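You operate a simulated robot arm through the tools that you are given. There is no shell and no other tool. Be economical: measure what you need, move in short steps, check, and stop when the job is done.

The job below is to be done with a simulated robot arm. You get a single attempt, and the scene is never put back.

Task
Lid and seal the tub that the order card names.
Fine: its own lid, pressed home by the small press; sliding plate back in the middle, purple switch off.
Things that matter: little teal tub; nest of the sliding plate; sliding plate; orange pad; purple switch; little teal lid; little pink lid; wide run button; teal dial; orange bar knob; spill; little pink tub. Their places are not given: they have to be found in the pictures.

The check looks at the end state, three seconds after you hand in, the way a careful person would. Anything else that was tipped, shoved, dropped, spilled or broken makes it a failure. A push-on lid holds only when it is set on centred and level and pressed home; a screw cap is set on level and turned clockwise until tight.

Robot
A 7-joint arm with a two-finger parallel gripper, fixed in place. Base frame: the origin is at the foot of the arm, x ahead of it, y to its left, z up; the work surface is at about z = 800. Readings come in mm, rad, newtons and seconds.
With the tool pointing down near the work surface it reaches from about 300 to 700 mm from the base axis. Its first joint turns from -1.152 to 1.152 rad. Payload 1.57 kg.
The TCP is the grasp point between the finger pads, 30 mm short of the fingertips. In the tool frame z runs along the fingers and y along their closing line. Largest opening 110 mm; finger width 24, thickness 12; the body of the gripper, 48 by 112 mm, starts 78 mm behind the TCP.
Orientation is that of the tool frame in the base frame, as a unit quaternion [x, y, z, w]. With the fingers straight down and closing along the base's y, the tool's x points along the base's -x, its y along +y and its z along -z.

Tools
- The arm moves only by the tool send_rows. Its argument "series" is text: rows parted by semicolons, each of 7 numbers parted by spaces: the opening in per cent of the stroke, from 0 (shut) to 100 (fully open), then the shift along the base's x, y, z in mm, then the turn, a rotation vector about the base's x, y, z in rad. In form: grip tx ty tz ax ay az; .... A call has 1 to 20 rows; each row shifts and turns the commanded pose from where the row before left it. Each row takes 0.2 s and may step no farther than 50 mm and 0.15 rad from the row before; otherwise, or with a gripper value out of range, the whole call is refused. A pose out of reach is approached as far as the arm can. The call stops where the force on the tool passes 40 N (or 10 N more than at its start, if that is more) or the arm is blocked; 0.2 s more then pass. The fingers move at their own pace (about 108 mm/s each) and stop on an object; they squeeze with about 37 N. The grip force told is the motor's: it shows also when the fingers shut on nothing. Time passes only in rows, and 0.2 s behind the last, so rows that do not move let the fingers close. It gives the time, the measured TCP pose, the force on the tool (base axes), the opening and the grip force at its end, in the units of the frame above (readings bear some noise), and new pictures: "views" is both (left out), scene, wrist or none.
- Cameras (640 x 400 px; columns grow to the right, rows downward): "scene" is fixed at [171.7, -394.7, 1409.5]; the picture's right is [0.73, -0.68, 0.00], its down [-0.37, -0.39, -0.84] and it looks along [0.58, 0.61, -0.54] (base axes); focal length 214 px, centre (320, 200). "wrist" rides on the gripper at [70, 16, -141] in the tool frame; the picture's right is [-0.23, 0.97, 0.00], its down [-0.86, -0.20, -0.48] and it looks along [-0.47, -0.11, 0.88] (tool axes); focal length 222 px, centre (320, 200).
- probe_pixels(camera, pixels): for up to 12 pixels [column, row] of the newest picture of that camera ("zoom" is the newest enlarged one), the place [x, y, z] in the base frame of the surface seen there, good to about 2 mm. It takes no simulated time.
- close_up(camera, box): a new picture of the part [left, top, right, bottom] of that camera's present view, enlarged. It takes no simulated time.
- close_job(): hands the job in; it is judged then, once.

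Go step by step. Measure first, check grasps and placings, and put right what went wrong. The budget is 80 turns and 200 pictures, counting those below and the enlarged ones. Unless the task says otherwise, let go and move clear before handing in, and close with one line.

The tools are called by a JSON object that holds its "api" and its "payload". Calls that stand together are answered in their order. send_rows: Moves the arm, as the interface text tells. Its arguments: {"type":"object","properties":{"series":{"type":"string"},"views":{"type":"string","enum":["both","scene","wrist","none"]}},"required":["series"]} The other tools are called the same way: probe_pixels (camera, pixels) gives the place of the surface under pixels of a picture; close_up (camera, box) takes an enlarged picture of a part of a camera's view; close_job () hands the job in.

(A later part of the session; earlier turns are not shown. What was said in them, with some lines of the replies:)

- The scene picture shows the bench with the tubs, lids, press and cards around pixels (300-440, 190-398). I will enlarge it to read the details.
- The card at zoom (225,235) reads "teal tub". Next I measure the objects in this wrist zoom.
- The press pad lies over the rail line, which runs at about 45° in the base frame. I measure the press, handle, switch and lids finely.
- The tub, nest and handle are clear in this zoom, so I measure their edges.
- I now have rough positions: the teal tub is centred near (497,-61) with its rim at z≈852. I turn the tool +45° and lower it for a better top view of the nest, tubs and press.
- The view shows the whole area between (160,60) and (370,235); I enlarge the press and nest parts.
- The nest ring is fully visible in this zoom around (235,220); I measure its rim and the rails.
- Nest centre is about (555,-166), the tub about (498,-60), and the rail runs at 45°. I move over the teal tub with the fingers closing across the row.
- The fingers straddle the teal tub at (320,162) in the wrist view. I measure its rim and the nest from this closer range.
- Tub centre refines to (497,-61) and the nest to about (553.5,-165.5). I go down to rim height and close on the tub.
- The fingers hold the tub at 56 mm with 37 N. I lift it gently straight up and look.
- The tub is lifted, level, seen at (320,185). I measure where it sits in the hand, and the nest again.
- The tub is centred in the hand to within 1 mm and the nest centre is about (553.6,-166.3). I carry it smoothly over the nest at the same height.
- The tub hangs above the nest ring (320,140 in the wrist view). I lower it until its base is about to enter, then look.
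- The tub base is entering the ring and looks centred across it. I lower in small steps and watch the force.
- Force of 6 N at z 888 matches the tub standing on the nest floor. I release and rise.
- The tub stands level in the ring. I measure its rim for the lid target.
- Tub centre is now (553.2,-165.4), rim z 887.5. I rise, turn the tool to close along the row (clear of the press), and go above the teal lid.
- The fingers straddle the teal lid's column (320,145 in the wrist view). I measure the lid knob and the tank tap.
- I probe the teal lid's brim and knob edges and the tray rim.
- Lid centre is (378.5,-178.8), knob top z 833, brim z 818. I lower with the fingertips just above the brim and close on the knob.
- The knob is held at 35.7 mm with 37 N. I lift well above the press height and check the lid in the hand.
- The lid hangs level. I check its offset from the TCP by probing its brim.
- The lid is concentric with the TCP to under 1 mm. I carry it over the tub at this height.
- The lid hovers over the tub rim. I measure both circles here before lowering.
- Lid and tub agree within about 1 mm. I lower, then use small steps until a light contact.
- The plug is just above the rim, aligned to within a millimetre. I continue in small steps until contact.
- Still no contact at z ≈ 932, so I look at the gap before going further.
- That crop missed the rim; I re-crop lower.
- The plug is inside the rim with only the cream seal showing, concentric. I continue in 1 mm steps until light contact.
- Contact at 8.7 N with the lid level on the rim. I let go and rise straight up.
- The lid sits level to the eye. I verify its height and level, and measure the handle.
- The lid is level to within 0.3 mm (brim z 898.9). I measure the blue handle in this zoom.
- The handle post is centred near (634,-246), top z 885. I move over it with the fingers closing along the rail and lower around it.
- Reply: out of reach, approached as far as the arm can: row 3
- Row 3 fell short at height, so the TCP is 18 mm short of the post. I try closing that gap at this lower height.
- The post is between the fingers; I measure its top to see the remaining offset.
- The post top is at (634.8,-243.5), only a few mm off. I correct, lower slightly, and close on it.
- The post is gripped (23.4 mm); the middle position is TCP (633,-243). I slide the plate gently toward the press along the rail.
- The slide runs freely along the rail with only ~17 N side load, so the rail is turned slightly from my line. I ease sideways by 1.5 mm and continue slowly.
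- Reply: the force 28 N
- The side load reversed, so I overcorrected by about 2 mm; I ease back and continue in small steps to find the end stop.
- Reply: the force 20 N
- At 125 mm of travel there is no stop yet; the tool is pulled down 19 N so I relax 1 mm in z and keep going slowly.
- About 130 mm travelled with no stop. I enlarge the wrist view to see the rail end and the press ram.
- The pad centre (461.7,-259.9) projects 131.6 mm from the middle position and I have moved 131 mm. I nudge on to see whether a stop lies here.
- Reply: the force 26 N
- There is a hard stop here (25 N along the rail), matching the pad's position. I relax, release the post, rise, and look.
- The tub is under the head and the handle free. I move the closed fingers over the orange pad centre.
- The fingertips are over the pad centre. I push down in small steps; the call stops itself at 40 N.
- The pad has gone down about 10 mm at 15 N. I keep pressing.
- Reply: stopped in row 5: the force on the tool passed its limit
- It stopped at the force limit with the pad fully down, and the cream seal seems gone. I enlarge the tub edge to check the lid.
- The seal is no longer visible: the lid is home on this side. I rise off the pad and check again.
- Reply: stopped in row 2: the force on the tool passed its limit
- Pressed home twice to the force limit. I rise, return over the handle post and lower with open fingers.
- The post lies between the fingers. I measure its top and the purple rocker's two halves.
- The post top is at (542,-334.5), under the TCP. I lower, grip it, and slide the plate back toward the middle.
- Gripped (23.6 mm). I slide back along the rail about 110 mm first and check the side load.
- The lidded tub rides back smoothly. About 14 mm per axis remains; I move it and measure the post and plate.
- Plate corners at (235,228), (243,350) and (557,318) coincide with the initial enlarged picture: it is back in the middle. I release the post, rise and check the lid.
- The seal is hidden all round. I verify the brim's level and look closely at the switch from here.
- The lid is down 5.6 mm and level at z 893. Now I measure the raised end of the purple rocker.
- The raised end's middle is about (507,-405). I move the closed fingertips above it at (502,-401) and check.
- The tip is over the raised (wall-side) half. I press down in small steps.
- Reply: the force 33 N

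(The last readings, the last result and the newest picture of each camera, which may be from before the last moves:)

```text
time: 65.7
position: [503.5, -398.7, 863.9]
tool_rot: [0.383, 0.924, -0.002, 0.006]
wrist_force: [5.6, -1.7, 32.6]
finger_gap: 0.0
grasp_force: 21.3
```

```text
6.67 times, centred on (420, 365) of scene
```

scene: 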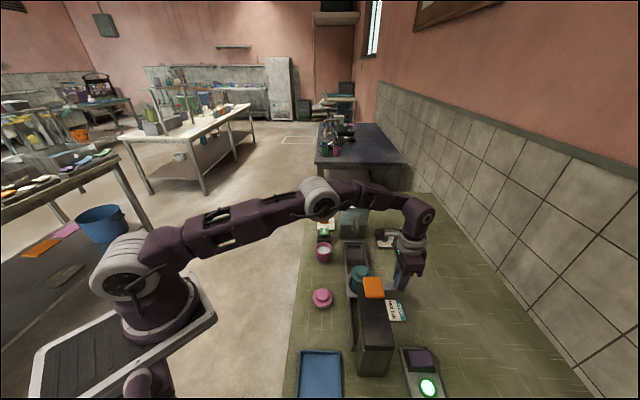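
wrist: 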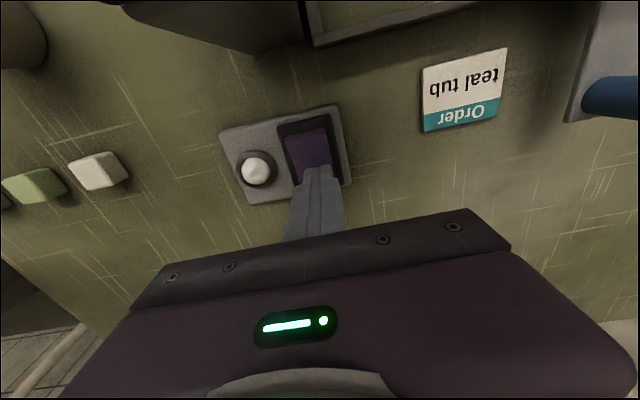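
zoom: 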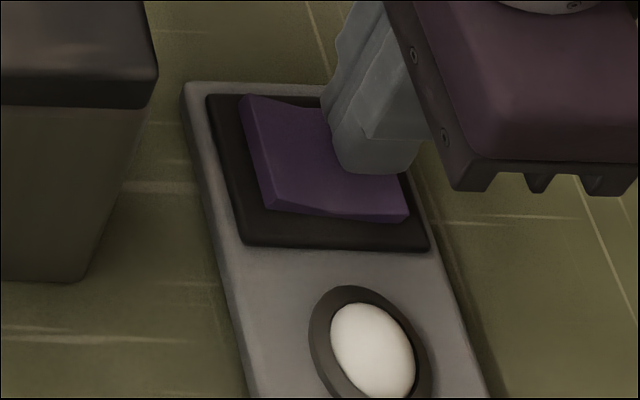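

The lamp went dark and the rocker flipped: the switch is off. I rise straight up and clear, then check everything.

{"api": "send_rows", "payload": {"series": "0 0 0 10 0 0 0;0 0 0 20 0 0 0;0 0 0 45 0 0 0;0 0 0 50 0 0 0;0 0 0 50 0 0 0;0 0 0 40 0 0 0;0 0 0 0 0 0 0", "views": "both"}}

{"api": "close_up", "payload": {"camera": "scene", "box": [300, 260, 476, 370]}}

{"api": "close_up", "payload": {"camera": "scene", "box": [305, 190, 417, 260]}}

```text
time: 67.3
position: [498.4, -398.0, 1060.4]
tool_rot: [0.384, 0.923, 0.004, -0.01]
wrist_force: [-0.3, 0.4, 0.0]
finger_gap: 0.0
grasp_force: 21.5
out of reach, approached as far as the arm can: row 6
```

scene: 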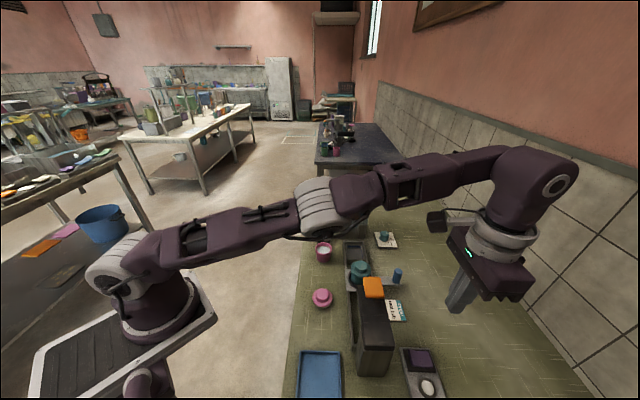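
wrist: 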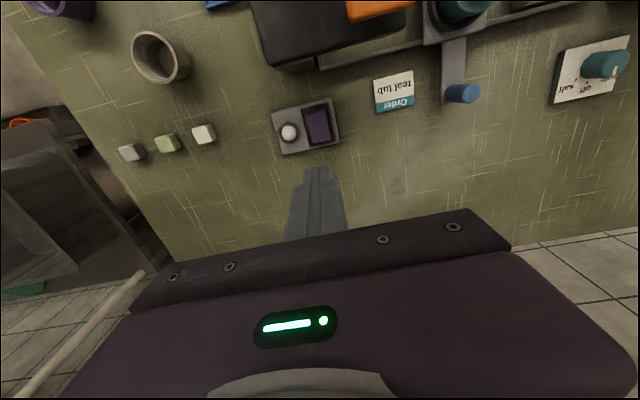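

```text
3.64 times, centred on (388, 315) of scene
```

zoom: 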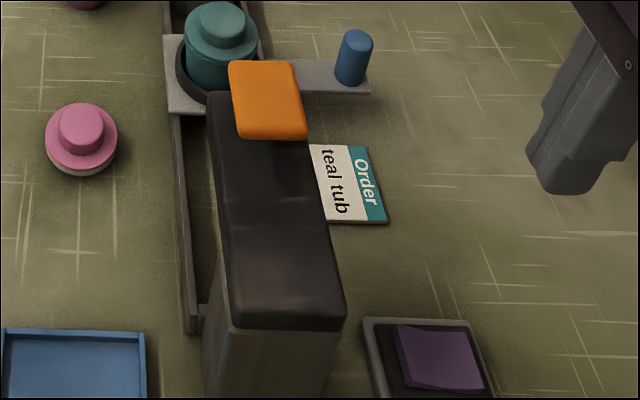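

```text
5.71 times, centred on (361, 225) of scene
```

zoom: 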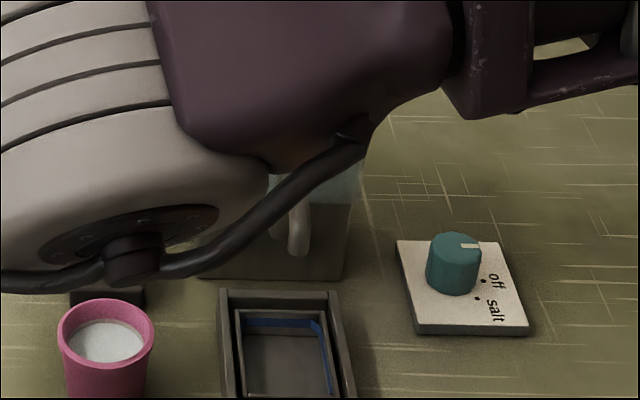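

The plate is in the middle with the sealed teal tub in its nest. The lamp at (427,388) is dark, the rest stands as it was, and the arm is clear, so I hand in.

{"api": "close_job", "payload": {}}

```text
The job is handed in.
```

The teal tub has its own lid pressed home by the small press. The sliding plate is back in the middle and the purple switch is off.
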